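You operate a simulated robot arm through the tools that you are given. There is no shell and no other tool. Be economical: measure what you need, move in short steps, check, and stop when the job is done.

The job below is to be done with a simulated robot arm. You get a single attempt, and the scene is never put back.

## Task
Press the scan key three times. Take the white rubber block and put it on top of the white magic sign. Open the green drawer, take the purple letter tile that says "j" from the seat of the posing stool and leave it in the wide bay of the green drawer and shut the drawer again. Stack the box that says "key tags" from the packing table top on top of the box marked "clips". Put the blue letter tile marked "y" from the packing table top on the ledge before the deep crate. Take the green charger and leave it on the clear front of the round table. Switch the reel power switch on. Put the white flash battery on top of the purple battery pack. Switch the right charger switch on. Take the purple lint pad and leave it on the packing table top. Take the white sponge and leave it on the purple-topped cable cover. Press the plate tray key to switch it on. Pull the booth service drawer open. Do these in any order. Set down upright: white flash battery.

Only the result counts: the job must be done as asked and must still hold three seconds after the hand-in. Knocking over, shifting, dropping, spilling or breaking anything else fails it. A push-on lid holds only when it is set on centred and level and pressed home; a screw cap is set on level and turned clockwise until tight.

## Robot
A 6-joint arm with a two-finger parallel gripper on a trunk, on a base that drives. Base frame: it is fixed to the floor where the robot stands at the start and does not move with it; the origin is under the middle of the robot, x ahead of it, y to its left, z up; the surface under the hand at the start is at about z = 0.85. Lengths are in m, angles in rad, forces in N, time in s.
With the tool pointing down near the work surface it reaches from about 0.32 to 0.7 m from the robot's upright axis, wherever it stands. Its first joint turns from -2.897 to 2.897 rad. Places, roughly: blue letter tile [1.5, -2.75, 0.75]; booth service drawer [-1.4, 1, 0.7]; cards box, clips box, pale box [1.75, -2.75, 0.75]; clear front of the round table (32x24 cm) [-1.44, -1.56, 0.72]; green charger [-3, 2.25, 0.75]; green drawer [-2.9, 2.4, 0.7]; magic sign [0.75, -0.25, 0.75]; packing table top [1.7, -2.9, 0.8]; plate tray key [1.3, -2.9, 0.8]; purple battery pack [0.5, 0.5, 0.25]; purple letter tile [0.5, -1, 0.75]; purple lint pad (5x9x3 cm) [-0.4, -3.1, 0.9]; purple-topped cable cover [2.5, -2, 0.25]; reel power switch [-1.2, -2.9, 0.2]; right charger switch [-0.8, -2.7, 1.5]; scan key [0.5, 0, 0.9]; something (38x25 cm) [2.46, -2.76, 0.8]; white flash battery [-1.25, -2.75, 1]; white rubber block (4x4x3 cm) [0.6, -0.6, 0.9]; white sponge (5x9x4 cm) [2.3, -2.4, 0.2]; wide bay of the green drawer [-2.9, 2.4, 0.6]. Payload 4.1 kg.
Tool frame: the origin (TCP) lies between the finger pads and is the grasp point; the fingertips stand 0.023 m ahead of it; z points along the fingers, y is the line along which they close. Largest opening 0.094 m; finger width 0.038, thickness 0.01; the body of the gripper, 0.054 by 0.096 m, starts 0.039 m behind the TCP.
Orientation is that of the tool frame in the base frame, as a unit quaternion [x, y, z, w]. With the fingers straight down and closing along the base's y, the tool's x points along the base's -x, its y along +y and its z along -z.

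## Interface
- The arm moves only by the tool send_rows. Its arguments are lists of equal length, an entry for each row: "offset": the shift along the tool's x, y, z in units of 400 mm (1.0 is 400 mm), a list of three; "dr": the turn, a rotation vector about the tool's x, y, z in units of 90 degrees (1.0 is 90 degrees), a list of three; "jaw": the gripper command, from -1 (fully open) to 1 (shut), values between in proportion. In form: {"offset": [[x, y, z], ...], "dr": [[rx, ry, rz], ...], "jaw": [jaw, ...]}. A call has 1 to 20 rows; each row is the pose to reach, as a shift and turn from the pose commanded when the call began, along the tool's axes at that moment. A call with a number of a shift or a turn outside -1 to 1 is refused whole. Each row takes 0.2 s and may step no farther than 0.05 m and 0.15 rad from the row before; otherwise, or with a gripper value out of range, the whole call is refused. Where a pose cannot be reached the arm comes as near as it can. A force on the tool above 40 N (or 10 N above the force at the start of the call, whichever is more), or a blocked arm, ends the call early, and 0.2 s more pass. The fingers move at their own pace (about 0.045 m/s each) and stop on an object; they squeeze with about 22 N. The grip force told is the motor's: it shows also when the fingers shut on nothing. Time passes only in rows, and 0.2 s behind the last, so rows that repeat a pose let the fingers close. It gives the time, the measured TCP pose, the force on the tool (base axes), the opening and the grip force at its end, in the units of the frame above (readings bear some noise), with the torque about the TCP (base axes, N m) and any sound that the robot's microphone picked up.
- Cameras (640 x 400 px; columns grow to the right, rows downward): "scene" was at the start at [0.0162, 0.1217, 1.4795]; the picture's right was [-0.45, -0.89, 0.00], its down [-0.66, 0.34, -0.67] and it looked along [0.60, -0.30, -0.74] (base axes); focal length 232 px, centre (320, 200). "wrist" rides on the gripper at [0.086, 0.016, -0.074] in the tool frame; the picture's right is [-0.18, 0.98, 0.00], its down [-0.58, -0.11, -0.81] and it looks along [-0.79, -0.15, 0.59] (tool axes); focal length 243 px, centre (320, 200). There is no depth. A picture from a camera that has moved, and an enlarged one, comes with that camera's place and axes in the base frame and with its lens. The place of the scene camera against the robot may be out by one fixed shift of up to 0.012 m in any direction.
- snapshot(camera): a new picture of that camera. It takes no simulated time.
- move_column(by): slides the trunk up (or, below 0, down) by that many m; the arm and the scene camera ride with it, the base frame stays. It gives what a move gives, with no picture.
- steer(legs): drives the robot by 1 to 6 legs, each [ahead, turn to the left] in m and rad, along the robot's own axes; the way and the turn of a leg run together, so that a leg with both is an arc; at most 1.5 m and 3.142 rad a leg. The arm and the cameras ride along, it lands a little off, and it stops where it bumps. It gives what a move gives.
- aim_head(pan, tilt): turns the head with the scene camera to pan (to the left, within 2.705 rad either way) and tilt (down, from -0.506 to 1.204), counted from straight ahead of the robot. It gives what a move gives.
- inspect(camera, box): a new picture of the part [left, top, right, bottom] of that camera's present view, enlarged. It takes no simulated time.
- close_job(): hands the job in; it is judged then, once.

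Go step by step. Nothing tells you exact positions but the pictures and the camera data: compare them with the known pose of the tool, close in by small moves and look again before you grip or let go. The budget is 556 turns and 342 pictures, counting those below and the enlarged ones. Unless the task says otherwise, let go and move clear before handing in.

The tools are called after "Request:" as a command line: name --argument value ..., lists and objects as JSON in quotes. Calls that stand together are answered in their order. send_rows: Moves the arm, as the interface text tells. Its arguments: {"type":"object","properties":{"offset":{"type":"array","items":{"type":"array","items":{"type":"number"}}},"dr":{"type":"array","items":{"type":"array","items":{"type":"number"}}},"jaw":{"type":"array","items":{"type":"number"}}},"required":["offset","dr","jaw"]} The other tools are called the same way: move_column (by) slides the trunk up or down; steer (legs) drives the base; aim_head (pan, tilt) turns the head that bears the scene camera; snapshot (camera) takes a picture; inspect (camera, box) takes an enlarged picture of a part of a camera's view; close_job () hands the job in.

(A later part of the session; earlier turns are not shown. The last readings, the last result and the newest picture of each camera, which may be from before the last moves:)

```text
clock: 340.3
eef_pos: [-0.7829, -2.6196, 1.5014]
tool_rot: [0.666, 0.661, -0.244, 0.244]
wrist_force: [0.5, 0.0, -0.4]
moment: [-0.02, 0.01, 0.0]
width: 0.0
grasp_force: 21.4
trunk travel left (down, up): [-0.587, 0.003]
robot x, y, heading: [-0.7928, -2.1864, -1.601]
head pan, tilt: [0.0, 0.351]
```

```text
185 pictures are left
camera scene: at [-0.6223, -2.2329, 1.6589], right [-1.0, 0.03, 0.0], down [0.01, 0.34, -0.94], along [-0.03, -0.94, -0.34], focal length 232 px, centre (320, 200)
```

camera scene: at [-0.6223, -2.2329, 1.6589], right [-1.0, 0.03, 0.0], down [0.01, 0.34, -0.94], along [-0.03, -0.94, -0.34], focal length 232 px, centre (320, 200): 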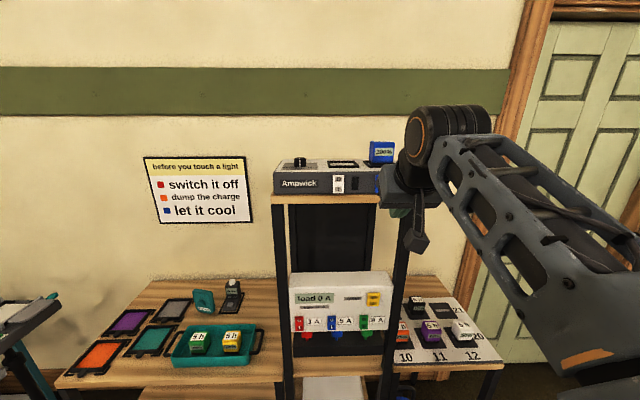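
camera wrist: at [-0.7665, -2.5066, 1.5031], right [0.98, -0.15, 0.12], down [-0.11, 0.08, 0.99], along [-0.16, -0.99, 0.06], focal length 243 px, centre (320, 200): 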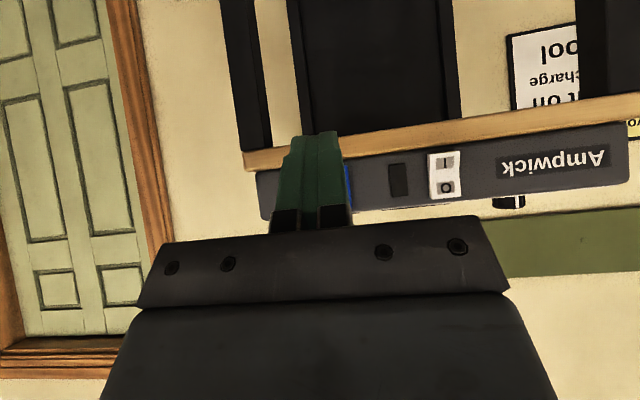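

Aligned in x. I move forward to just short of the rocker.

Request:
send_rows --offset '[[-0.08, -0.0075, 0.069], [-0.161, -0.0075, 0.138]]' --dr '[[0, 0, 0], [0, 0, 0]]' --jaw '[1, 1]'

Request:
snapshot --camera "wrist"

Request:
inspect --camera "scene" --box '[260, 110, 460, 250]'

```text
clock: 340.9
eef_pos: [-0.7869, -2.7058, 1.5]
tool_rot: [0.666, 0.661, -0.244, 0.245]
wrist_force: [0.5, -0.5, 0.2]
moment: [0.04, -0.01, -0.01]
width: 0.0
grasp_force: 22.4
trunk travel left (down, up): [-0.587, 0.003]
robot x, y, heading: [-0.7934, -2.1872, -1.6]
head pan, tilt: [0.0, 0.351]
```

```text
184 pictures are left
camera wrist: at [-0.7705, -2.5917, 1.5013], right [0.98, -0.15, 0.12], down [-0.11, 0.08, 0.99], along [-0.16, -0.99, 0.06], focal length 243 px, centre (320, 200)
```

wrist: 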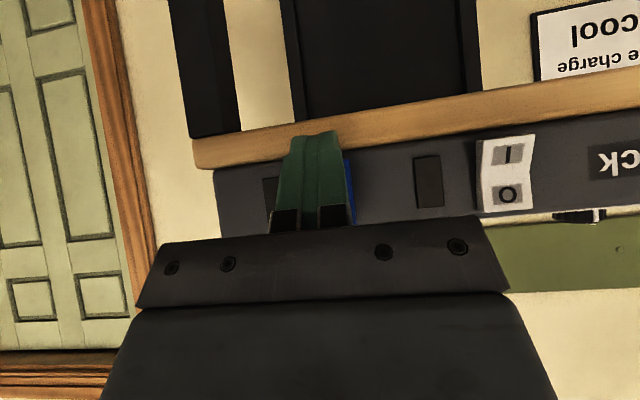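

```text
2.86 times, centred on (360, 180) of scene
camera zoom: at [-0.6222, -2.2329, 1.6588], right [-1.0, 0.03, 0.0], down [0.01, 0.34, -0.94], along [-0.03, -0.94, -0.34], focal length 664 px, centre (206, 257)
```

zoom: 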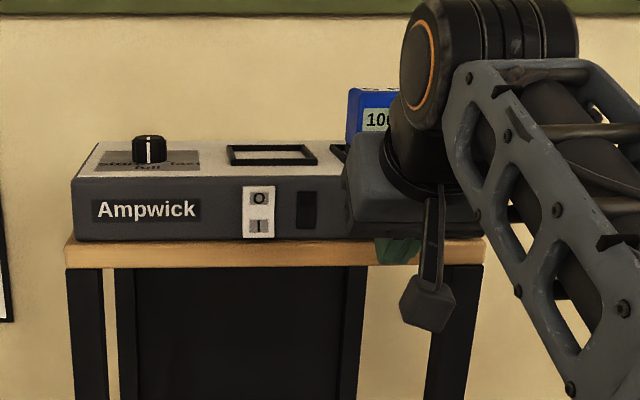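

Good alignment. I press forward in small steps.

Request:
send_rows --offset '[[-0.019, 0, 0.0163], [-0.0265, 0, 0.023], [-0.034, 0, 0.029], [-0.042, 0, 0.036]]' --dr '[[0, 0, 0], [0, 0, 0], [0, 0, 0], [0, 0, 0]]' --jaw '[1, 1, 1, 1]'

Request:
snapshot --camera "wrist"

```text
clock: 341.9
eef_pos: [-0.7869, -2.7162, 1.5035]
tool_rot: [0.667, 0.662, -0.242, 0.242]
wrist_force: [-0.3, 24.5, -3.5]
moment: [0.22, 0.15, 0.01]
width: 0.0001
grasp_force: 21.5
trunk travel left (down, up): [-0.587, 0.003]
robot x, y, heading: [-0.7961, -2.1821, -1.599]
head pan, tilt: [0.0, 0.351]
stopped in row 4: the force on the tool passed its limit at 44 N (the readings are from after the stop); the commanded pose is now the measured one
```

```text
182 pictures are left
camera wrist: at [-0.7697, -2.6022, 1.5046], right [0.98, -0.15, 0.12], down [-0.11, 0.07, 0.99], along [-0.16, -0.99, 0.06], focal length 243 px, centre (320, 200)
```

wrist: 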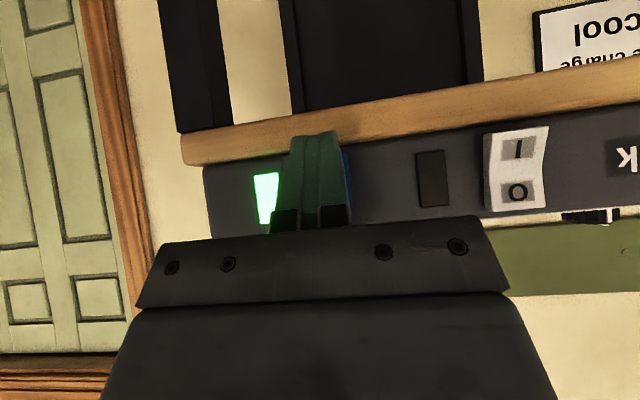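

The right charger's lamp turned green. I back away.

Request:
send_rows --offset '[[0.06, 0, -0.05], [0.13, 0, -0.11], [0.19, 0, -0.163]]' --dr '[[0, 0, 0], [0, 0, 0], [0, 0, 0]]' --jaw '[1, 1, 1]'

Request:
steer --legs '[[-0.25, 0]]'

Request:
inspect --camera "scene" --box '[260, 100, 460, 250]'

```text
clock: 342.7
eef_pos: [-0.7868, -2.6207, 1.5014]
tool_rot: [0.666, 0.663, -0.241, 0.242]
wrist_force: [-0.4, 0.1, 0.1]
moment: [0.0, -0.01, -0.01]
width: 0.0001
grasp_force: 22.0
trunk travel left (down, up): [-0.587, 0.003]
robot x, y, heading: [-0.7939, -2.185, -1.6]
head pan, tilt: [0.0, 0.351]
```

```text
clock: 344.5
eef_pos: [-0.7786, -2.3718, 1.5014]
tool_rot: [0.668, 0.661, -0.241, 0.241]
wrist_force: [0.7, 0.4, 0.1]
moment: [0.0, 0.0, 0.0]
width: 0.0
grasp_force: 21.9
trunk travel left (down, up): [-0.587, 0.003]
robot x, y, heading: [-0.7864, -1.9316, -1.597]
head pan, tilt: [0.0, 0.351]
```

```text
2.67 times, centred on (360, 175) of scene
camera zoom: at [-0.6153, -1.9803, 1.6589], right [-1.0, 0.03, 0.0], down [0.01, 0.34, -0.94], along [-0.03, -0.94, -0.34], focal length 620 px, centre (213, 267)
```

zoom: 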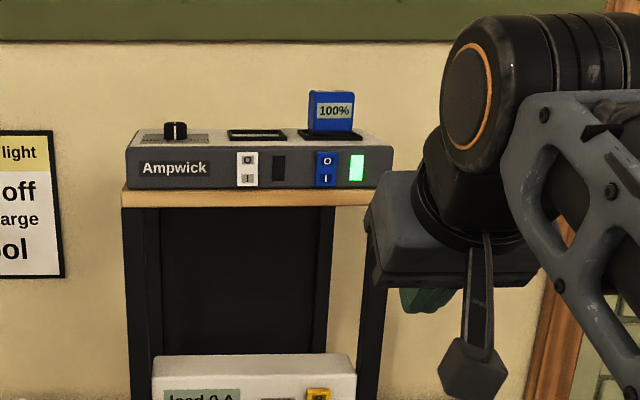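

The right charger is on. Next the reel power switch low on the right; I level the hand (retracing) and move to look.

Request:
send_rows --offset '[[0.02, 0, 0.02], [0.04, 0, 0.04], [0.06, 0, 0.06], [0.08, 0, 0.08], [0.1, 0, 0.1]]' --dr '[[0, 0.088, 0], [0, 0.176, 0], [0, 0.264, 0], [0, 0.352, 0], [0, 0.444, 0]]' --jaw '[1, 1, 1, 1, 1]'

Request:
steer --legs '[[0, -1.55], [0.45, 0], [0, 1.55]]'

Request:
aim_head --pan 0.1 --tilt 0.7

Request:
snapshot --camera "scene"

```text
clock: 345.7
eef_pos: [-0.7786, -2.3687, 1.4446]
tool_rot: [0.709, 0.705, 0.002, 0.0]
wrist_force: [-0.5, 0.0, -0.9]
moment: [0.02, 0.01, -0.01]
width: 0.0
grasp_force: 21.7
trunk travel left (down, up): [-0.587, 0.003]
robot x, y, heading: [-0.7886, -1.9324, -1.601]
head pan, tilt: [0.0, 0.351]
```

```text
clock: 356.0
eef_pos: [-1.2154, -2.3658, 1.4451]
tool_rot: [0.705, 0.71, 0.002, 0.001]
wrist_force: [-0.1, 0.1, -0.4]
moment: [-0.01, -0.01, 0.0]
width: 0.0
grasp_force: 21.8
trunk travel left (down, up): [-0.587, 0.003]
robot x, y, heading: [-1.2268, -1.9315, -1.587]
head pan, tilt: [0.0, 0.351]
```

```text
clock: 356.8
eef_pos: [-1.2165, -2.3658, 1.4456]
tool_rot: [0.705, 0.709, 0.002, 0.001]
wrist_force: [-0.5, 0.5, -0.1]
moment: [-0.02, 0.0, -0.01]
width: 0.0001
grasp_force: 22.5
trunk travel left (down, up): [-0.587, 0.003]
robot x, y, heading: [-1.2312, -1.9332, -1.581]
head pan, tilt: [0.099, 0.7]
```

```text
180 pictures are left
camera scene: at [-1.05, -1.968, 1.6276], right [-1.0, -0.09, 0.0], down [-0.06, 0.64, -0.77], along [0.07, -0.76, -0.64], focal length 232 px, centre (320, 200)
```

scene: 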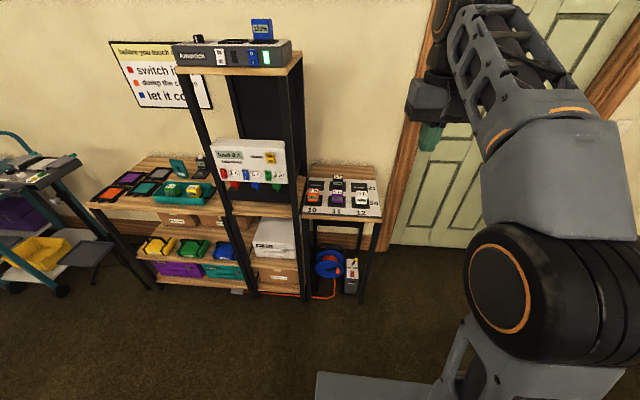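

Request:
inspect --camera "scene" --box '[290, 150, 410, 310]'

```text
2.50 times, centred on (350, 230) of scene
camera zoom: at [-1.05, -1.968, 1.6276], right [-1.0, -0.09, 0.0], down [-0.06, 0.64, -0.77], along [0.07, -0.76, -0.64], focal length 581 px, centre (245, 125)
```

zoom: 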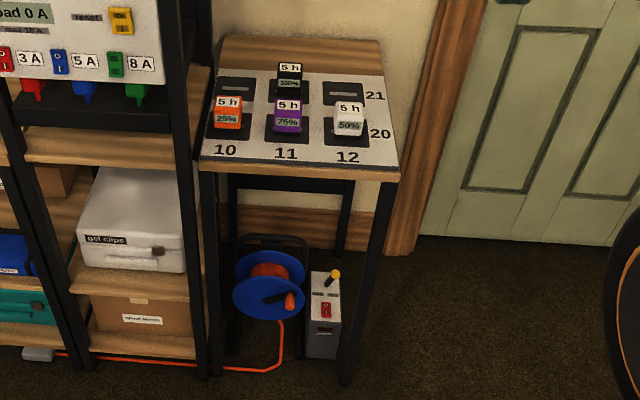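

White battery is at bay 12; the reel box with a red rocker stands under the side table. I lower the trunk to look closely.

Request:
move_column --by -0.4

Request:
move_column --by -0.18

Request:
snapshot --camera "wrist"

Request:
inspect --camera "scene" --box '[260, 100, 440, 220]'

```text
clock: 360.6
eef_pos: [-1.2156, -2.3648, 1.0462]
tool_rot: [0.705, 0.71, 0.002, 0.001]
wrist_force: [0.4, 0.6, -0.3]
moment: [-0.01, -0.02, 0.02]
width: 0.0
grasp_force: 21.7
trunk travel left (down, up): [-0.187, 0.403]
robot x, y, heading: [-1.2272, -1.9336, -1.583]
head pan, tilt: [0.099, 0.7]
```

```text
clock: 362.6
eef_pos: [-1.2163, -2.3656, 0.8653]
tool_rot: [0.705, 0.709, 0.002, 0.0]
wrist_force: [0.3, 0.2, 0.5]
moment: [0.0, -0.01, -0.01]
width: 0.0
grasp_force: 22.6
trunk travel left (down, up): [-0.007, 0.583]
robot x, y, heading: [-1.2289, -1.9325, -1.583]
head pan, tilt: [0.099, 0.7]
```

```text
178 pictures are left
camera wrist: at [-1.2013, -2.2794, 0.9403], right [0.98, -0.18, 0.0], down [-0.11, -0.58, 0.81], along [-0.14, -0.79, -0.59], focal length 243 px, centre (320, 200)
```

wrist: 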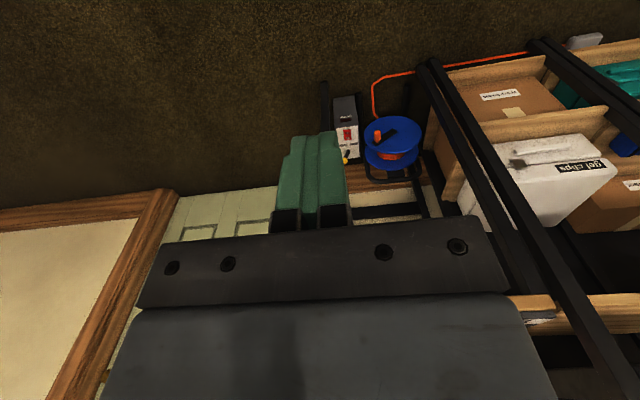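

```text
3.33 times, centred on (350, 160) of scene
camera zoom: at [-1.05, -1.9679, 1.0475], right [-1.0, -0.09, 0.0], down [-0.06, 0.64, -0.76], along [0.07, -0.76, -0.64], focal length 775 px, centre (220, 333)
```

zoom: 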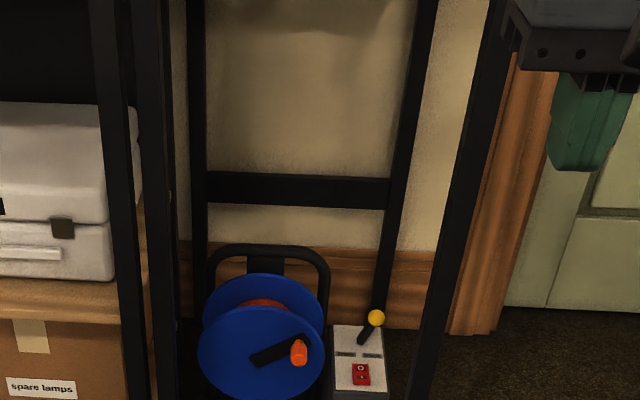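

Request:
inspect --camera "wrist" --box '[310, 80, 400, 180]'

Request:
aim_head --pan 0.1 --tilt 0.5

Request:
inspect --camera "scene" --box '[310, 170, 390, 290]'

```text
4.00 times, centred on (355, 130) of wrist
camera zoom: at [-1.2013, -2.2794, 0.9403], right [0.98, -0.18, 0.0], down [-0.11, -0.58, 0.81], along [-0.14, -0.79, -0.59], focal length 970 px, centre (180, 480)
```

zoom: 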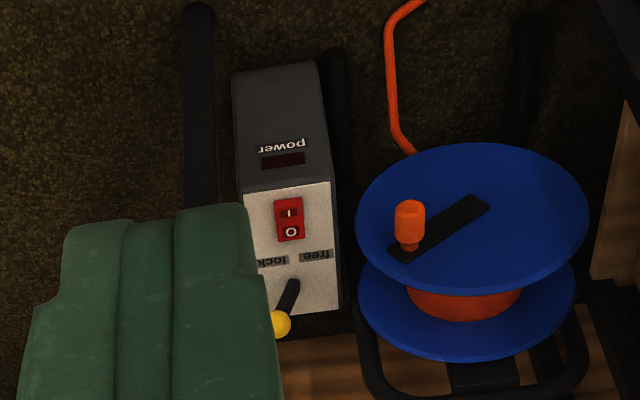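

```text
clock: 363.4
eef_pos: [-1.216, -2.366, 0.8662]
tool_rot: [0.705, 0.709, 0.002, 0.001]
wrist_force: [0.2, 0.4, 0.4]
moment: [-0.02, 0.02, -0.01]
width: 0.0002
grasp_force: 21.9
trunk travel left (down, up): [-0.007, 0.583]
robot x, y, heading: [-1.2285, -1.9308, -1.587]
head pan, tilt: [0.099, 0.499]
```

```text
3.33 times, centred on (350, 230) of scene
camera zoom: at [-1.0495, -1.9739, 1.0652], right [-1.0, -0.09, 0.0], down [-0.04, 0.48, -0.88], along [0.08, -0.87, -0.48], focal length 775 px, centre (220, 100)
```

zoom: 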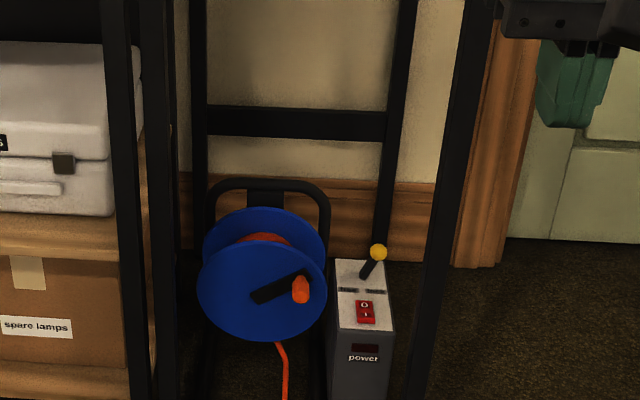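

The reel's red rocker is on the box top: I toward the front, at about (-1.20,-2.869,0.203). I shift the base slightly left so the arm clears the table leg.

Request:
steer --legs '[[0, 1.0], [0.13, 0], [0, -0.985]]'

Request:
send_rows --offset '[[-0.05, -0.02, 0.1], [-0.1, -0.04, 0.2], [-0.15, -0.06, 0.3], [-0.2, -0.08, 0.4], [-0.25, -0.1, 0.5], [-0.3, -0.12, 0.6], [-0.35, -0.14, 0.7]]' --dr '[[0, 0, 0], [0, 0, 0], [0, -0.05, 0], [0, -0.1, 0], [0, -0.1, 0], [0, -0.15, 0], [0, -0.167, 0]]' --jaw '[1, 1, 1, 1, 1, 1, 1]'

```text
clock: 369.7
eef_pos: [-1.0965, -2.4349, 0.8653]
tool_rot: [0.695, 0.719, 0.002, 0.001]
wrist_force: [0.3, 0.1, 0.0]
moment: [-0.02, 0.01, 0.01]
width: 0.0
grasp_force: 22.4
trunk travel left (down, up): [-0.007, 0.583]
robot x, y, heading: [-1.1226, -2.0027, -1.559]
head pan, tilt: [0.099, 0.499]
```

```text
clock: 371.3
eef_pos: [-1.1486, -2.5777, 0.5841]
tool_rot: [0.689, 0.712, -0.091, 0.095]
wrist_force: [0.2, 0.1, 0.6]
moment: [0.0, -0.02, -0.01]
width: 0.0001
grasp_force: 22.2
trunk travel left (down, up): [-0.007, 0.583]
robot x, y, heading: [-1.1253, -2.0013, -1.555]
head pan, tilt: [0.099, 0.499]
```

Request:
send_rows --offset '[[0.017, -0.02, 0.09], [0.034, -0.04, 0.18], [0.05, -0.06, 0.27], [0.067, -0.08, 0.36], [0.084, -0.1, 0.45], [0.1, -0.125, 0.545]]' --dr '[[0, 0, 0], [0, 0, 0], [0, 0, 0], [0, 0, 0], [0, 0, 0], [0, 0, 0]]' --jaw '[1, 1, 1, 1, 1, 1]'

Request:
snapshot --camera "wrist"

Request:
aim_head --pan 0.0 --tilt 0.6

Request:
snapshot --camera "scene"

```text
clock: 372.7
eef_pos: [-1.1954, -2.5947, 0.3638]
tool_rot: [0.689, 0.713, -0.09, 0.094]
wrist_force: [-0.6, -0.3, 0.9]
moment: [0.01, 0.01, -0.01]
width: 0.0
grasp_force: 22.4
trunk travel left (down, up): [-0.007, 0.583]
robot x, y, heading: [-1.1228, -2.0029, -1.555]
head pan, tilt: [0.099, 0.499]
```

```text
174 pictures are left
camera wrist: at [-1.1833, -2.4927, 0.4135], right [0.99, -0.14, 0.05], down [-0.1, -0.36, 0.93], along [-0.12, -0.92, -0.37], focal length 243 px, centre (320, 200)
```

wrist: 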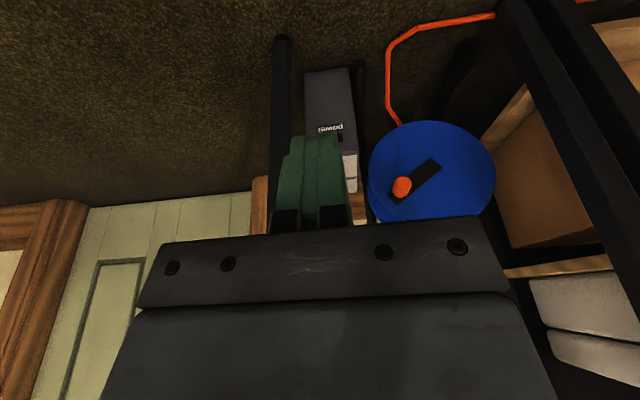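

```text
clock: 373.4
eef_pos: [-1.195, -2.5955, 0.3625]
tool_rot: [0.689, 0.713, -0.09, 0.094]
wrist_force: [-0.1, -0.5, 0.2]
moment: [0.01, 0.01, 0.03]
width: 0.0
grasp_force: 22.2
trunk travel left (down, up): [-0.007, 0.583]
robot x, y, heading: [-1.1236, -2.0048, -1.556]
head pan, tilt: [0.0, 0.6]
```

```text
173 pictures are left
camera scene: at [-0.949, -2.0371, 1.0562], right [-1.0, -0.01, 0.0], down [-0.01, 0.56, -0.83], along [0.01, -0.83, -0.56], focal length 232 px, centre (320, 200)
```

scene: 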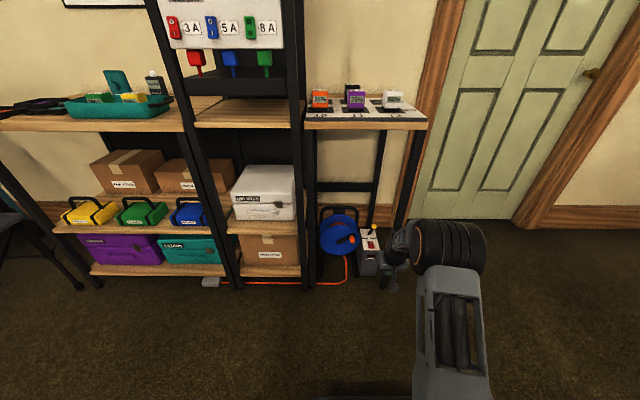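

To keep the forearm clear of the table leg I shift the base further left, then bring the hand back to x≈-1.2.

Request:
steer --legs '[[0, 1.2], [0.13, 0], [0, -1.2]]'

Request:
send_rows --offset '[[0, -0.08, 0], [0, -0.16, 0], [0, -0.24, 0], [0, -0.31, 0]]' --dr '[[0, 0, 0], [0, 0, 0], [0, 0, 0], [0, 0, 0]]' --jaw '[1, 1, 1, 1]'

Request:
snapshot --camera "scene"

```text
clock: 380.7
eef_pos: [-1.0539, -2.6409, 0.3634]
tool_rot: [0.678, 0.724, -0.087, 0.097]
wrist_force: [-0.5, -0.2, 0.1]
moment: [0.02, -0.01, 0.01]
width: 0.0
grasp_force: 22.2
trunk travel left (down, up): [-0.007, 0.583]
robot x, y, heading: [-0.998, -2.0447, -1.526]
head pan, tilt: [0.0, 0.6]
```

```text
clock: 381.7
eef_pos: [-1.1767, -2.6493, 0.3622]
tool_rot: [0.678, 0.724, -0.088, 0.096]
wrist_force: [1.0, 0.4, 0.4]
moment: [0.02, -0.02, 0.02]
width: 0.0
grasp_force: 22.1
trunk travel left (down, up): [-0.007, 0.583]
robot x, y, heading: [-0.999, -2.0445, -1.522]
head pan, tilt: [0.0, 0.6]
```

```text
172 pictures are left
camera scene: at [-0.826, -2.0747, 1.0561], right [-1.0, -0.05, 0.0], down [-0.03, 0.56, -0.83], along [0.04, -0.82, -0.56], focal length 232 px, centre (320, 200)
```

scene: 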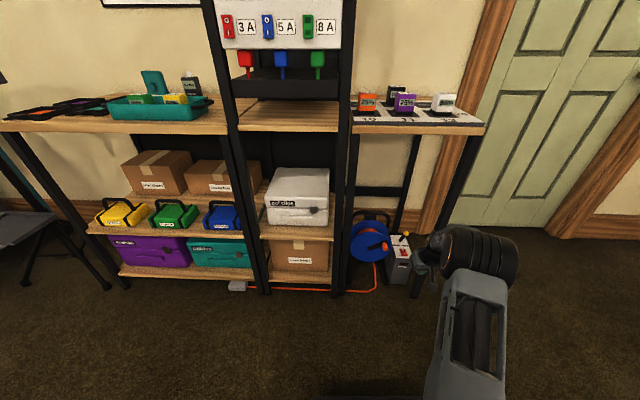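

Request:
send_rows --offset '[[0, -0.045, 0], [0, -0.09, 0]]' --dr '[[0, 0, 0], [0, 0, 0]]' --jaw '[1, 1]'

Request:
steer --legs '[[0.12, 0]]'

Request:
snapshot --camera "wrist"

Request:
snapshot --camera "scene"

```text
clock: 382.3
eef_pos: [-1.2119, -2.6513, 0.3626]
tool_rot: [0.677, 0.725, -0.087, 0.096]
wrist_force: [0.2, -0.1, 1.0]
moment: [-0.01, 0.01, 0.01]
width: 0.0
grasp_force: 22.1
trunk travel left (down, up): [-0.007, 0.583]
robot x, y, heading: [-0.9997, -2.0447, -1.525]
head pan, tilt: [0.0, 0.6]
```

```text
clock: 383.5
eef_pos: [-1.2051, -2.772, 0.3625]
tool_rot: [0.677, 0.725, -0.088, 0.096]
wrist_force: [-0.2, 0.2, 0.2]
moment: [0.01, -0.01, -0.02]
width: 0.0003
grasp_force: 21.9
trunk travel left (down, up): [-0.007, 0.583]
robot x, y, heading: [-0.9946, -2.1658, -1.523]
head pan, tilt: [0.0, 0.6]
```

```text
171 pictures are left
camera wrist: at [-1.197, -2.6685, 0.4122], right [0.99, -0.11, 0.05], down [-0.09, -0.36, 0.93], along [-0.08, -0.93, -0.37], focal length 243 px, centre (320, 200)
```

wrist: 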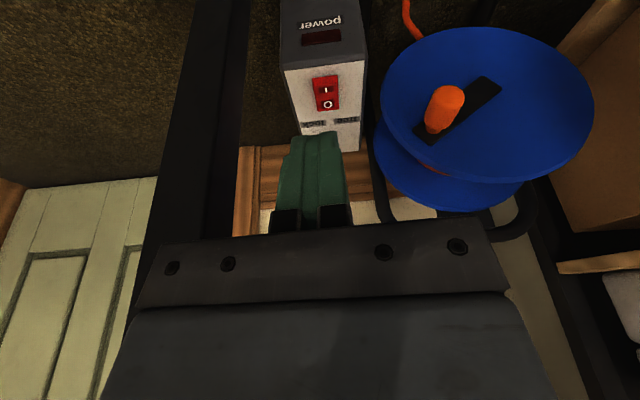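

```text
170 pictures are left
camera scene: at [-0.8203, -2.195, 1.0561], right [-1.0, -0.05, 0.0], down [-0.03, 0.56, -0.83], along [0.04, -0.82, -0.56], focal length 232 px, centre (320, 200)
```

scene: 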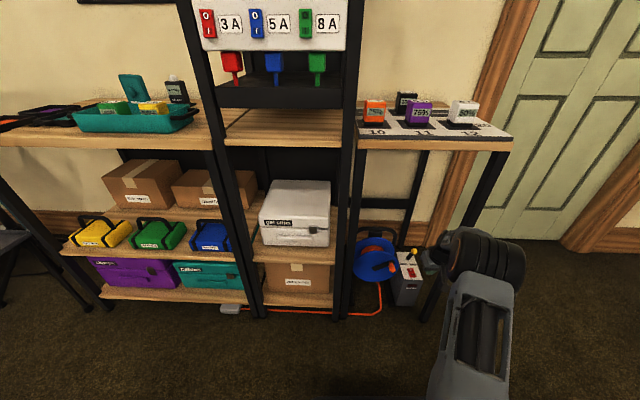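

Rocker confirmed at (-1.20,-2.872). The hand is close to the leg, so I shift it slightly inward, then move in.

Request:
send_rows --offset '[[0, 0.02, 0], [0, 0.038, 0]]' --dr '[[0, 0, 0], [0, 0, 0]]' --jaw '[1, 1]'

Request:
steer --legs '[[0.1, 0]]'

Request:
snapshot --camera "wrist"

Request:
inspect --camera "scene" --box '[340, 180, 560, 400]'

```text
clock: 384.1
eef_pos: [-1.19, -2.7714, 0.363]
tool_rot: [0.677, 0.724, -0.089, 0.096]
wrist_force: [-0.2, -0.5, -0.9]
moment: [-0.03, -0.02, 0.0]
width: 0.0001
grasp_force: 22.0
trunk travel left (down, up): [-0.007, 0.583]
robot x, y, heading: [-0.9921, -2.167, -1.524]
head pan, tilt: [0.0, 0.6]
```

```text
clock: 385.3
eef_pos: [-1.1844, -2.873, 0.3624]
tool_rot: [0.676, 0.725, -0.088, 0.097]
wrist_force: [0.2, 0.7, 0.4]
moment: [0.03, 0.03, -0.01]
width: 0.0
grasp_force: 22.3
trunk travel left (down, up): [-0.007, 0.583]
robot x, y, heading: [-0.9914, -2.2705, -1.523]
head pan, tilt: [0.0, 0.6]
```

```text
169 pictures are left
camera wrist: at [-1.1758, -2.7699, 0.4126], right [0.99, -0.11, 0.05], down [-0.09, -0.36, 0.93], along [-0.08, -0.93, -0.37], focal length 243 px, centre (320, 200)
```

wrist: 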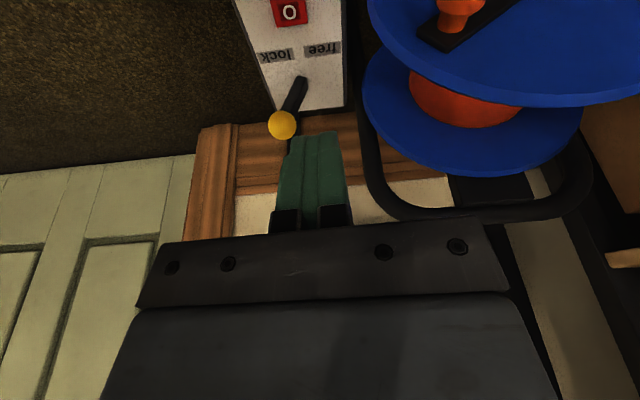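

```text
1.82 times, centred on (450, 290) of scene
camera zoom: at [-0.8154, -2.2967, 1.0561], right [-1.0, -0.05, 0.0], down [-0.03, 0.56, -0.83], along [0.04, -0.82, -0.56], focal length 423 px, centre (84, 36)
```

zoom: 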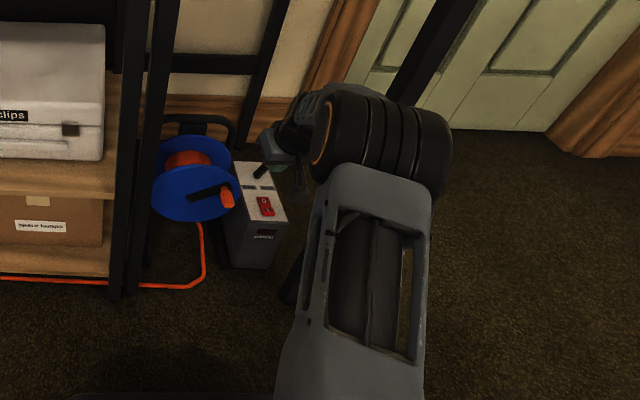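

Request:
send_rows --offset '[[0.017, -0.03, 0.073], [0.034, -0.0565, 0.146], [0.05, -0.0565, 0.219]]' --dr '[[0, 0, 0], [0, 0, 0], [0, 0, 0]]' --jaw '[1, 1, 1]'

Request:
snapshot --camera "wrist"

Request:
inspect --camera "scene" --box '[380, 200, 500, 320]'

```text
clock: 386.1
eef_pos: [-1.2064, -2.879, 0.2714]
tool_rot: [0.676, 0.725, -0.088, 0.097]
wrist_force: [0.6, -0.1, 0.0]
moment: [-0.03, 0.0, 0.0]
width: 0.0
grasp_force: 22.0
trunk travel left (down, up): [-0.007, 0.583]
robot x, y, heading: [-0.9867, -2.2661, -1.527]
head pan, tilt: [0.0, 0.6]
```

```text
167 pictures are left
camera wrist: at [-1.1976, -2.7758, 0.3214], right [0.99, -0.11, 0.05], down [-0.09, -0.36, 0.93], along [-0.08, -0.93, -0.37], focal length 243 px, centre (320, 200)
```

wrist: 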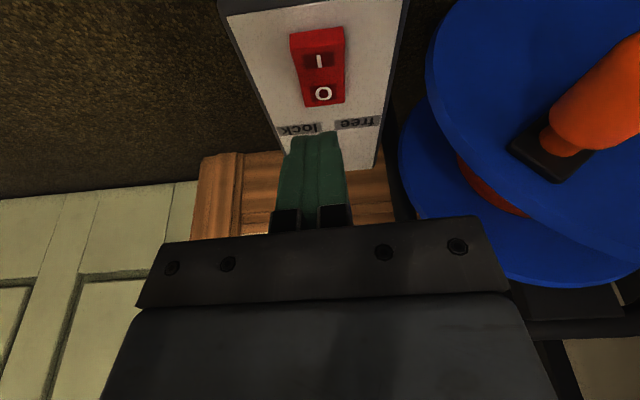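

```text
3.33 times, centred on (440, 260) of scene
camera zoom: at [-0.8153, -2.2965, 1.0562], right [-1.0, -0.05, 0.0], down [-0.03, 0.56, -0.83], along [0.04, -0.82, -0.56], focal length 775 px, centre (-80, 0)
```

zoom: 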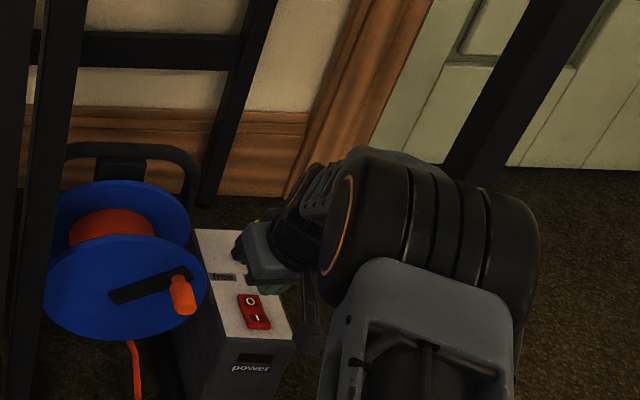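

Aligned over the "I" end. I lower and press in small steps.

Request:
send_rows --offset '[[0.011, 0, 0.041], [0.022, 0, 0.082], [0.0246, 0, 0.0917], [0.0272, 0, 0.101], [0.0298, 0, 0.111], [0.0324, 0, 0.12]]' --dr '[[0, 0, 0], [0, 0, 0], [0, 0, 0], [0, 0, 0], [0, 0, 0], [0, 0, 0]]' --jaw '[1, 1, 1, 1, 1, 1]'

Request:
snapshot --camera "wrist"

Request:
inspect --camera "scene" --box '[380, 200, 500, 320]'

```text
clock: 387.3
eef_pos: [-1.2078, -2.8816, 0.234]
tool_rot: [0.677, 0.724, -0.092, 0.098]
wrist_force: [2.7, 9.0, 21.0]
moment: [0.48, -0.08, -0.05]
width: 0.0
grasp_force: 22.0
trunk travel left (down, up): [-0.007, 0.583]
robot x, y, heading: [-0.9851, -2.269, -1.526]
head pan, tilt: [0.0, 0.6]
stopped in row 6: the force on the tool passed its limit at 56 N (the readings are from after the stop); the commanded pose is now the measured one
```

```text
165 pictures are left
camera wrist: at [-1.1992, -2.7777, 0.2836], right [0.99, -0.11, 0.05], down [-0.08, -0.35, 0.93], along [-0.08, -0.93, -0.36], focal length 243 px, centre (320, 200)
```

wrist: 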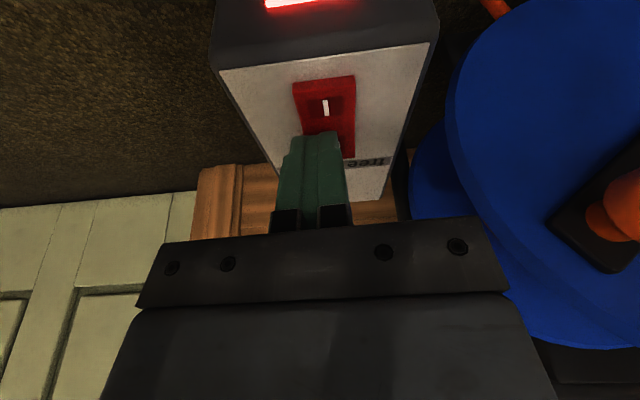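

```text
3.33 times, centred on (440, 260) of scene
camera zoom: at [-0.8149, -2.2949, 1.0561], right [-1.0, -0.05, 0.0], down [-0.03, 0.56, -0.83], along [0.04, -0.82, -0.56], focal length 775 px, centre (-80, 0)
```

zoom: 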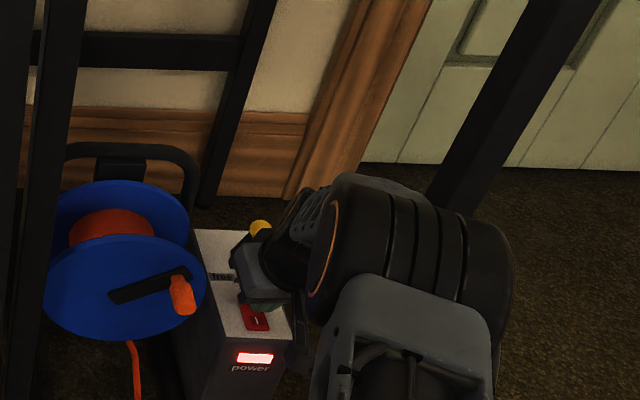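

The "power" lamp is lit. I raise and back out the way I came.

Request:
send_rows --offset '[[-0.02, 0, -0.08], [-0.04, 0, -0.16], [-0.065, 0.03, -0.24], [-0.08, 0.05, -0.32]]' --dr '[[0, 0, 0], [0, 0, 0], [0, 0, 0], [0, 0, 0]]' --jaw '[1, 1, 1, 1]'

Request:
steer --legs '[[-0.4, 0]]'

Request:
inspect --camera "scene" --box '[340, 80, 560, 300]'

```text
clock: 388.3
eef_pos: [-1.1883, -2.8763, 0.3654]
tool_rot: [0.676, 0.725, -0.089, 0.097]
wrist_force: [0.1, -0.2, -0.2]
moment: [-0.01, 0.03, 0.02]
width: 0.0
grasp_force: 22.3
trunk travel left (down, up): [-0.007, 0.583]
robot x, y, heading: [-0.9874, -2.2683, -1.52]
head pan, tilt: [0.0, 0.6]
```

```text
clock: 390.7
eef_pos: [-1.2075, -2.487, 0.3648]
tool_rot: [0.676, 0.725, -0.09, 0.097]
wrist_force: [-0.9, -0.1, 0.2]
moment: [0.02, -0.02, 0.0]
width: 0.0
grasp_force: 22.0
trunk travel left (down, up): [-0.007, 0.583]
robot x, y, heading: [-1.0094, -1.8802, -1.519]
head pan, tilt: [0.0, 0.6]
```

```text
1.82 times, centred on (450, 190) of scene
camera zoom: at [-0.8347, -1.9062, 1.0561], right [-1.0, -0.05, 0.0], down [-0.03, 0.56, -0.83], along [0.04, -0.82, -0.56], focal length 423 px, centre (84, 218)
```

zoom: 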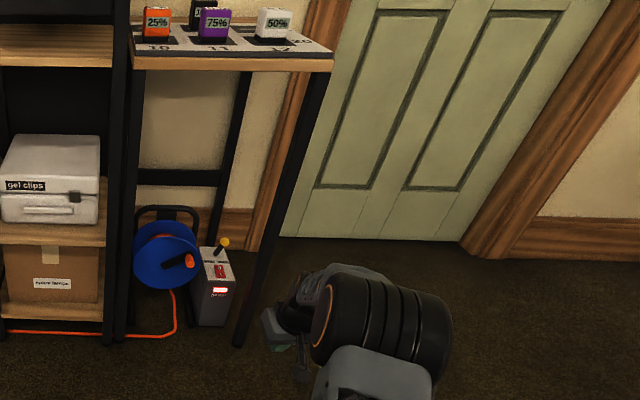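

Reel power is on, everything else unmoved. Now the white flash battery; I raise the trunk and level the hand.

Request:
move_column --by 0.4

Request:
send_rows --offset '[[0.03, 0.03, -0.09], [0.06, 0.06, -0.18], [0.09, 0.09, -0.27], [0.12, 0.12, -0.36], [0.15, 0.15, -0.45], [0.18, 0.18, -0.54], [0.2, 0.2, -0.63], [0.22, 0.22, -0.72], [0.24, 0.25, -0.8]]' --dr '[[0, 0, 0], [0, 0.03, 0], [0, 0.06, 0], [0, 0.09, 0], [0, 0.12, 0], [0, 0.15, 0], [0, 0.166, 0], [0, 0.166, 0], [0, 0.166, 0]]' --jaw '[1, 1, 1, 1, 1, 1, 1, 1, 1]'

Request:
move_column --by 0.1

Request:
snapshot --camera "scene"

```text
clock: 394.6
eef_pos: [-1.2072, -2.4872, 0.7654]
tool_rot: [0.676, 0.725, -0.089, 0.097]
wrist_force: [-0.3, -0.4, 0.8]
moment: [-0.03, 0.01, 0.0]
width: 0.0002
grasp_force: 22.8
trunk travel left (down, up): [-0.407, 0.183]
robot x, y, heading: [-1.0094, -1.8768, -1.519]
head pan, tilt: [0.0, 0.6]
```

```text
clock: 396.6
eef_pos: [-1.1188, -2.3025, 1.0491]
tool_rot: [0.682, 0.731, -0.001, 0.002]
wrist_force: [0.4, -0.6, -0.3]
moment: [-0.02, -0.01, -0.04]
width: 0.0002
grasp_force: 21.9
trunk travel left (down, up): [-0.407, 0.183]
robot x, y, heading: [-1.0085, -1.8804, -1.523]
head pan, tilt: [0.0, 0.6]
```

```text
clock: 397.9
eef_pos: [-1.1183, -2.3023, 1.1491]
tool_rot: [0.681, 0.732, -0.001, 0.002]
wrist_force: [1.4, 0.1, 0.1]
moment: [0.01, 0.0, 0.05]
width: 0.0
grasp_force: 22.1
trunk travel left (down, up): [-0.507, 0.083]
robot x, y, heading: [-1.009, -1.8754, -1.517]
head pan, tilt: [0.0, 0.6]
```

```text
162 pictures are left
camera scene: at [-0.8346, -1.9062, 1.5561], right [-1.0, -0.05, 0.0], down [-0.03, 0.56, -0.83], along [0.04, -0.82, -0.56], focal length 232 px, centre (320, 200)
```

scene: 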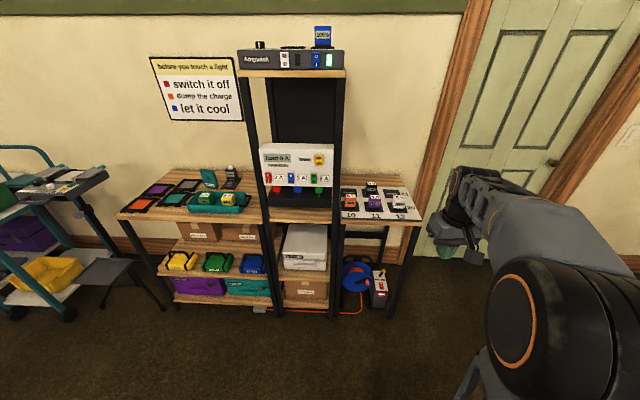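

Request:
steer --legs '[[0.37, 0]]'

Request:
snapshot --camera "wrist"

Request:
aim_head --pan -0.15 --tilt 0.75

Request:
snapshot --camera "scene"

```text
clock: 400.3
eef_pos: [-1.0977, -2.6738, 1.1482]
tool_rot: [0.681, 0.733, -0.001, 0.002]
wrist_force: [0.7, -0.3, 0.1]
moment: [0.01, 0.03, 0.02]
width: 0.0
grasp_force: 22.0
trunk travel left (down, up): [-0.507, 0.083]
robot x, y, heading: [-0.9852, -2.2481, -1.515]
head pan, tilt: [0.0, 0.6]
```

```text
161 pictures are left
camera wrist: at [-1.0885, -2.5875, 1.2229], right [0.99, -0.11, 0.0], down [-0.07, -0.58, 0.81], along [-0.09, -0.8, -0.59], focal length 243 px, centre (320, 200)
```

wrist: 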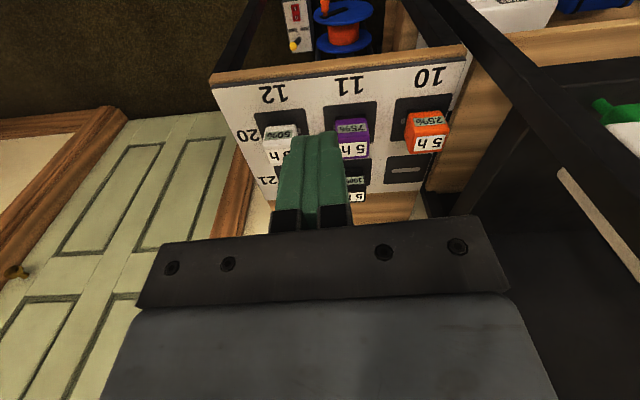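

```text
clock: 401.0
eef_pos: [-1.0971, -2.675, 1.1493]
tool_rot: [0.68, 0.733, -0.001, 0.002]
wrist_force: [0.4, -0.8, -0.1]
moment: [0.0, 0.03, -0.02]
width: 0.0
grasp_force: 21.6
trunk travel left (down, up): [-0.507, 0.083]
robot x, y, heading: [-0.9898, -2.2498, -1.514]
head pan, tilt: [-0.15, 0.75]
```

```text
160 pictures are left
camera scene: at [-0.8277, -2.271, 1.5433], right [-1.0, 0.09, 0.0], down [0.06, 0.68, -0.73], along [-0.07, -0.73, -0.68], focal length 232 px, centre (320, 200)
```

scene: 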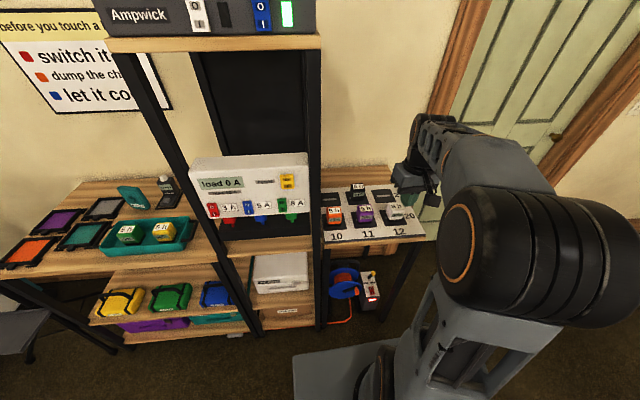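

Request:
send_rows --offset '[[-0.08, -0.05, 0.05], [-0.16, -0.1, 0.1], [-0.24, -0.15, 0.15], [-0.31, -0.2, 0.2], [-0.372, -0.2535, 0.25]]' --dr '[[0, 0, 0], [0, 0, 0], [0, 0, 0], [0, 0, 0], [0, 0, 0]]' --jaw '[-0.6, -0.6, -0.6, -0.6, -0.6]'

Request:
snapshot --camera "wrist"

Request:
inspect --camera "scene" --box '[310, 160, 450, 260]'

```text
clock: 402.2
eef_pos: [-1.186, -2.8324, 1.0496]
tool_rot: [0.68, 0.733, -0.002, 0.002]
wrist_force: [-0.3, 0.0, -0.6]
moment: [-0.02, 0.01, 0.02]
width: 0.0756
grasp_force: 0.0
trunk travel left (down, up): [-0.507, 0.083]
robot x, y, heading: [-0.9865, -2.2474, -1.516]
head pan, tilt: [-0.15, 0.75]
```

```text
159 pictures are left
camera wrist: at [-1.1768, -2.7443, 1.1242], right [0.99, -0.11, 0.0], down [-0.07, -0.58, 0.81], along [-0.09, -0.8, -0.59], focal length 243 px, centre (320, 200)
```

wrist: 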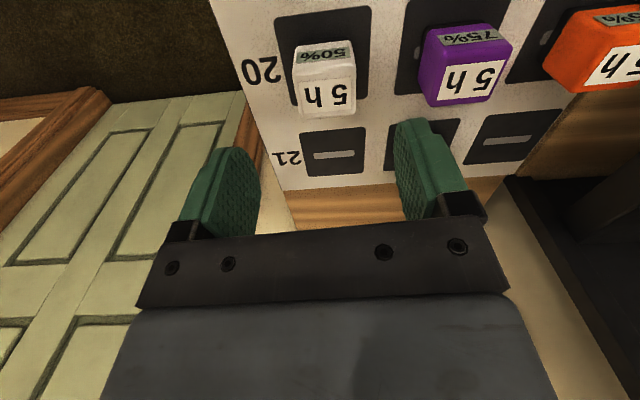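

```text
4.00 times, centred on (380, 210) of scene
camera zoom: at [-0.8281, -2.2714, 1.5433], right [-1.0, 0.1, 0.0], down [0.07, 0.68, -0.73], along [-0.07, -0.73, -0.68], focal length 930 px, centre (80, 160)
```

zoom: 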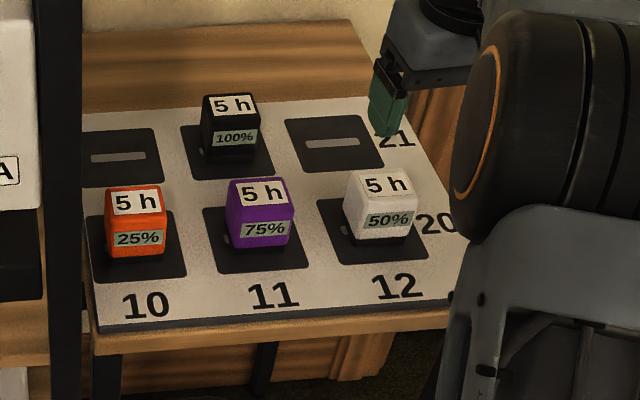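

The white battery (50%) is at about (-1.181,-2.845), top z≈0.95. I descend around it.

Request:
send_rows --offset '[[-0.032, 0.01, 0.08], [-0.032, 0.01, 0.16], [-0.032, 0.01, 0.22]]' --dr '[[0, 0, 0.048], [0, 0, 0.048], [0, 0, 0.048]]' --jaw '[-0.6, -0.6, -0.6]'

Request:
snapshot --camera "wrist"

```text
clock: 403.0
eef_pos: [-1.1821, -2.8441, 0.9622]
tool_rot: [0.707, 0.707, -0.001, 0.002]
wrist_force: [-0.1, -0.9, -0.4]
moment: [-0.01, 0.01, 0.04]
width: 0.0752
grasp_force: 0.1
trunk travel left (down, up): [-0.507, 0.083]
robot x, y, heading: [-0.9875, -2.2473, -1.516]
head pan, tilt: [-0.15, 0.75]
```

```text
157 pictures are left
camera wrist: at [-1.166, -2.7568, 1.0367], right [0.98, -0.18, 0.0], down [-0.11, -0.58, 0.81], along [-0.15, -0.8, -0.59], focal length 243 px, centre (320, 200)
```

wrist: 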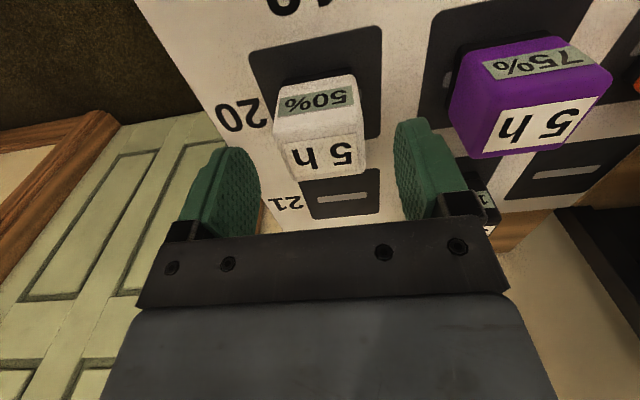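

Request:
send_rows --offset '[[0, 0, 0.05], [0, 0, 0.085]]' --dr '[[0, 0, 0], [0, 0, 0]]' --jaw '[-0.6, -0.6]'

Request:
snapshot --camera "wrist"

Request:
inspect --camera "scene" --box '[310, 160, 450, 260]'

```text
clock: 403.6
eef_pos: [-1.183, -2.8438, 0.9273]
tool_rot: [0.707, 0.707, -0.001, 0.003]
wrist_force: [-0.3, 0.2, 0.1]
moment: [-0.02, 0.0, 0.0]
width: 0.0749
grasp_force: 0.0
trunk travel left (down, up): [-0.507, 0.083]
robot x, y, heading: [-0.9885, -2.2469, -1.517]
head pan, tilt: [-0.15, 0.75]
```

```text
156 pictures are left
camera wrist: at [-1.1671, -2.7578, 1.0015], right [0.98, -0.18, 0.0], down [-0.11, -0.58, 0.81], along [-0.15, -0.8, -0.59], focal length 243 px, centre (320, 200)
```

wrist: 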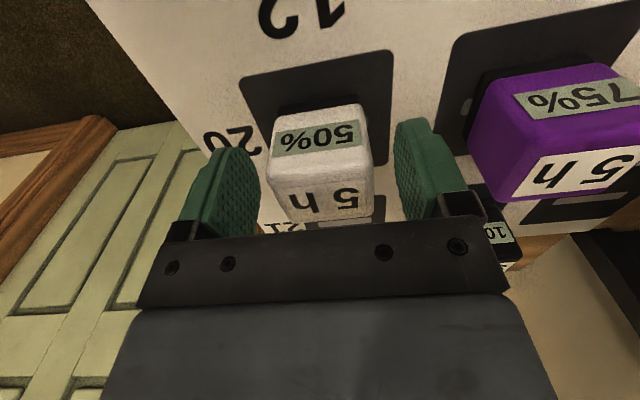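

```text
4.00 times, centred on (380, 210) of scene
camera zoom: at [-0.8279, -2.2713, 1.5433], right [-1.0, 0.1, 0.0], down [0.07, 0.68, -0.73], along [-0.07, -0.73, -0.68], focal length 930 px, centre (80, 160)
```

zoom: 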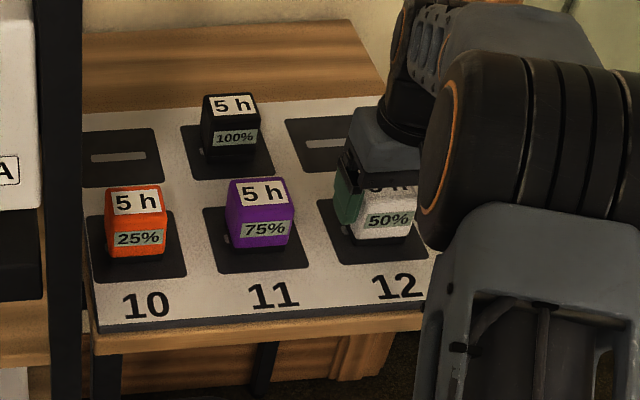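

Request:
send_rows --offset '[[0, 0, 0.01], [0, 0, 0.01], [0, 0, 0.01], [0, 0, 0.01], [0, 0, 0.01]]' --dr '[[0, 0, 0], [0, 0, 0], [0, 0, 0], [0, 0, 0], [0, 0, 0]]' --jaw '[0, 0.5, 1, 1, 1]'

Request:
send_rows --offset '[[0, 0, -0.03], [0, 0, -0.06], [0, 0, -0.12], [0, 0, -0.2]]' --dr '[[0, 0, 0], [0, 0, 0], [0, 0, 0], [0, 0, 0]]' --jaw '[1, 1, 1, 1]'

Request:
snapshot --camera "wrist"

Request:
inspect --camera "scene" --box '[310, 160, 450, 260]'

```text
clock: 404.8
eef_pos: [-1.1833, -2.8444, 0.9228]
tool_rot: [0.707, 0.707, -0.001, 0.002]
wrist_force: [0.7, -1.2, 1.1]
moment: [-0.01, -0.01, 0.01]
width: 0.0537
grasp_force: 21.7
trunk travel left (down, up): [-0.507, 0.083]
robot x, y, heading: [-0.9897, -2.251, -1.514]
head pan, tilt: [-0.15, 0.75]
```

```text
clock: 405.8
eef_pos: [-1.1813, -2.844, 1.0041]
tool_rot: [0.707, 0.707, -0.002, 0.002]
wrist_force: [0.3, 0.1, -3.2]
moment: [0.02, -0.03, 0.0]
width: 0.0538
grasp_force: 21.7
trunk travel left (down, up): [-0.507, 0.083]
robot x, y, heading: [-0.9884, -2.2516, -1.515]
head pan, tilt: [-0.15, 0.75]
```

```text
154 pictures are left
camera wrist: at [-1.1651, -2.7578, 1.0785], right [0.98, -0.18, 0.0], down [-0.11, -0.58, 0.81], along [-0.15, -0.8, -0.59], focal length 243 px, centre (320, 200)
```

wrist: 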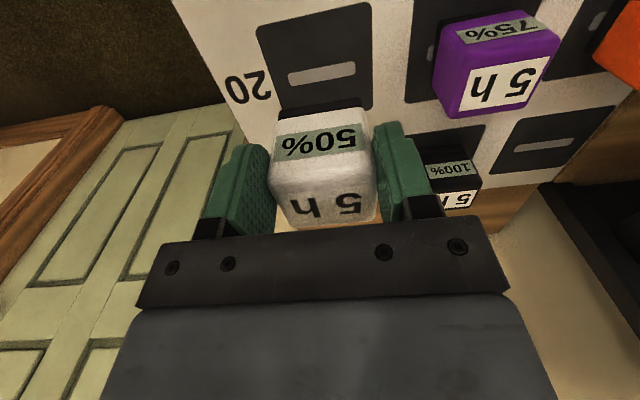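

```text
4.00 times, centred on (380, 210) of scene
camera zoom: at [-0.8278, -2.271, 1.5432], right [-1.0, 0.1, 0.0], down [0.06, 0.68, -0.73], along [-0.07, -0.73, -0.68], focal length 930 px, centre (80, 160)
```

zoom: 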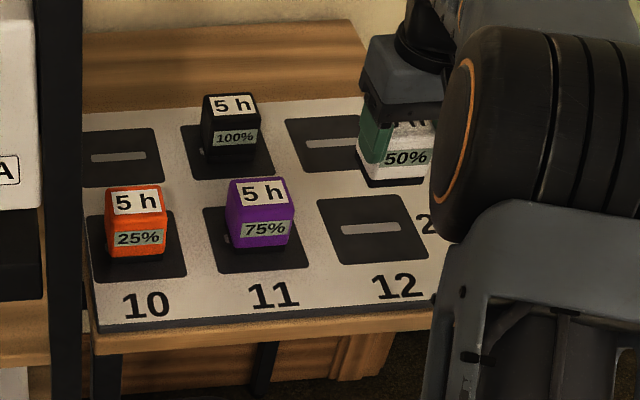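

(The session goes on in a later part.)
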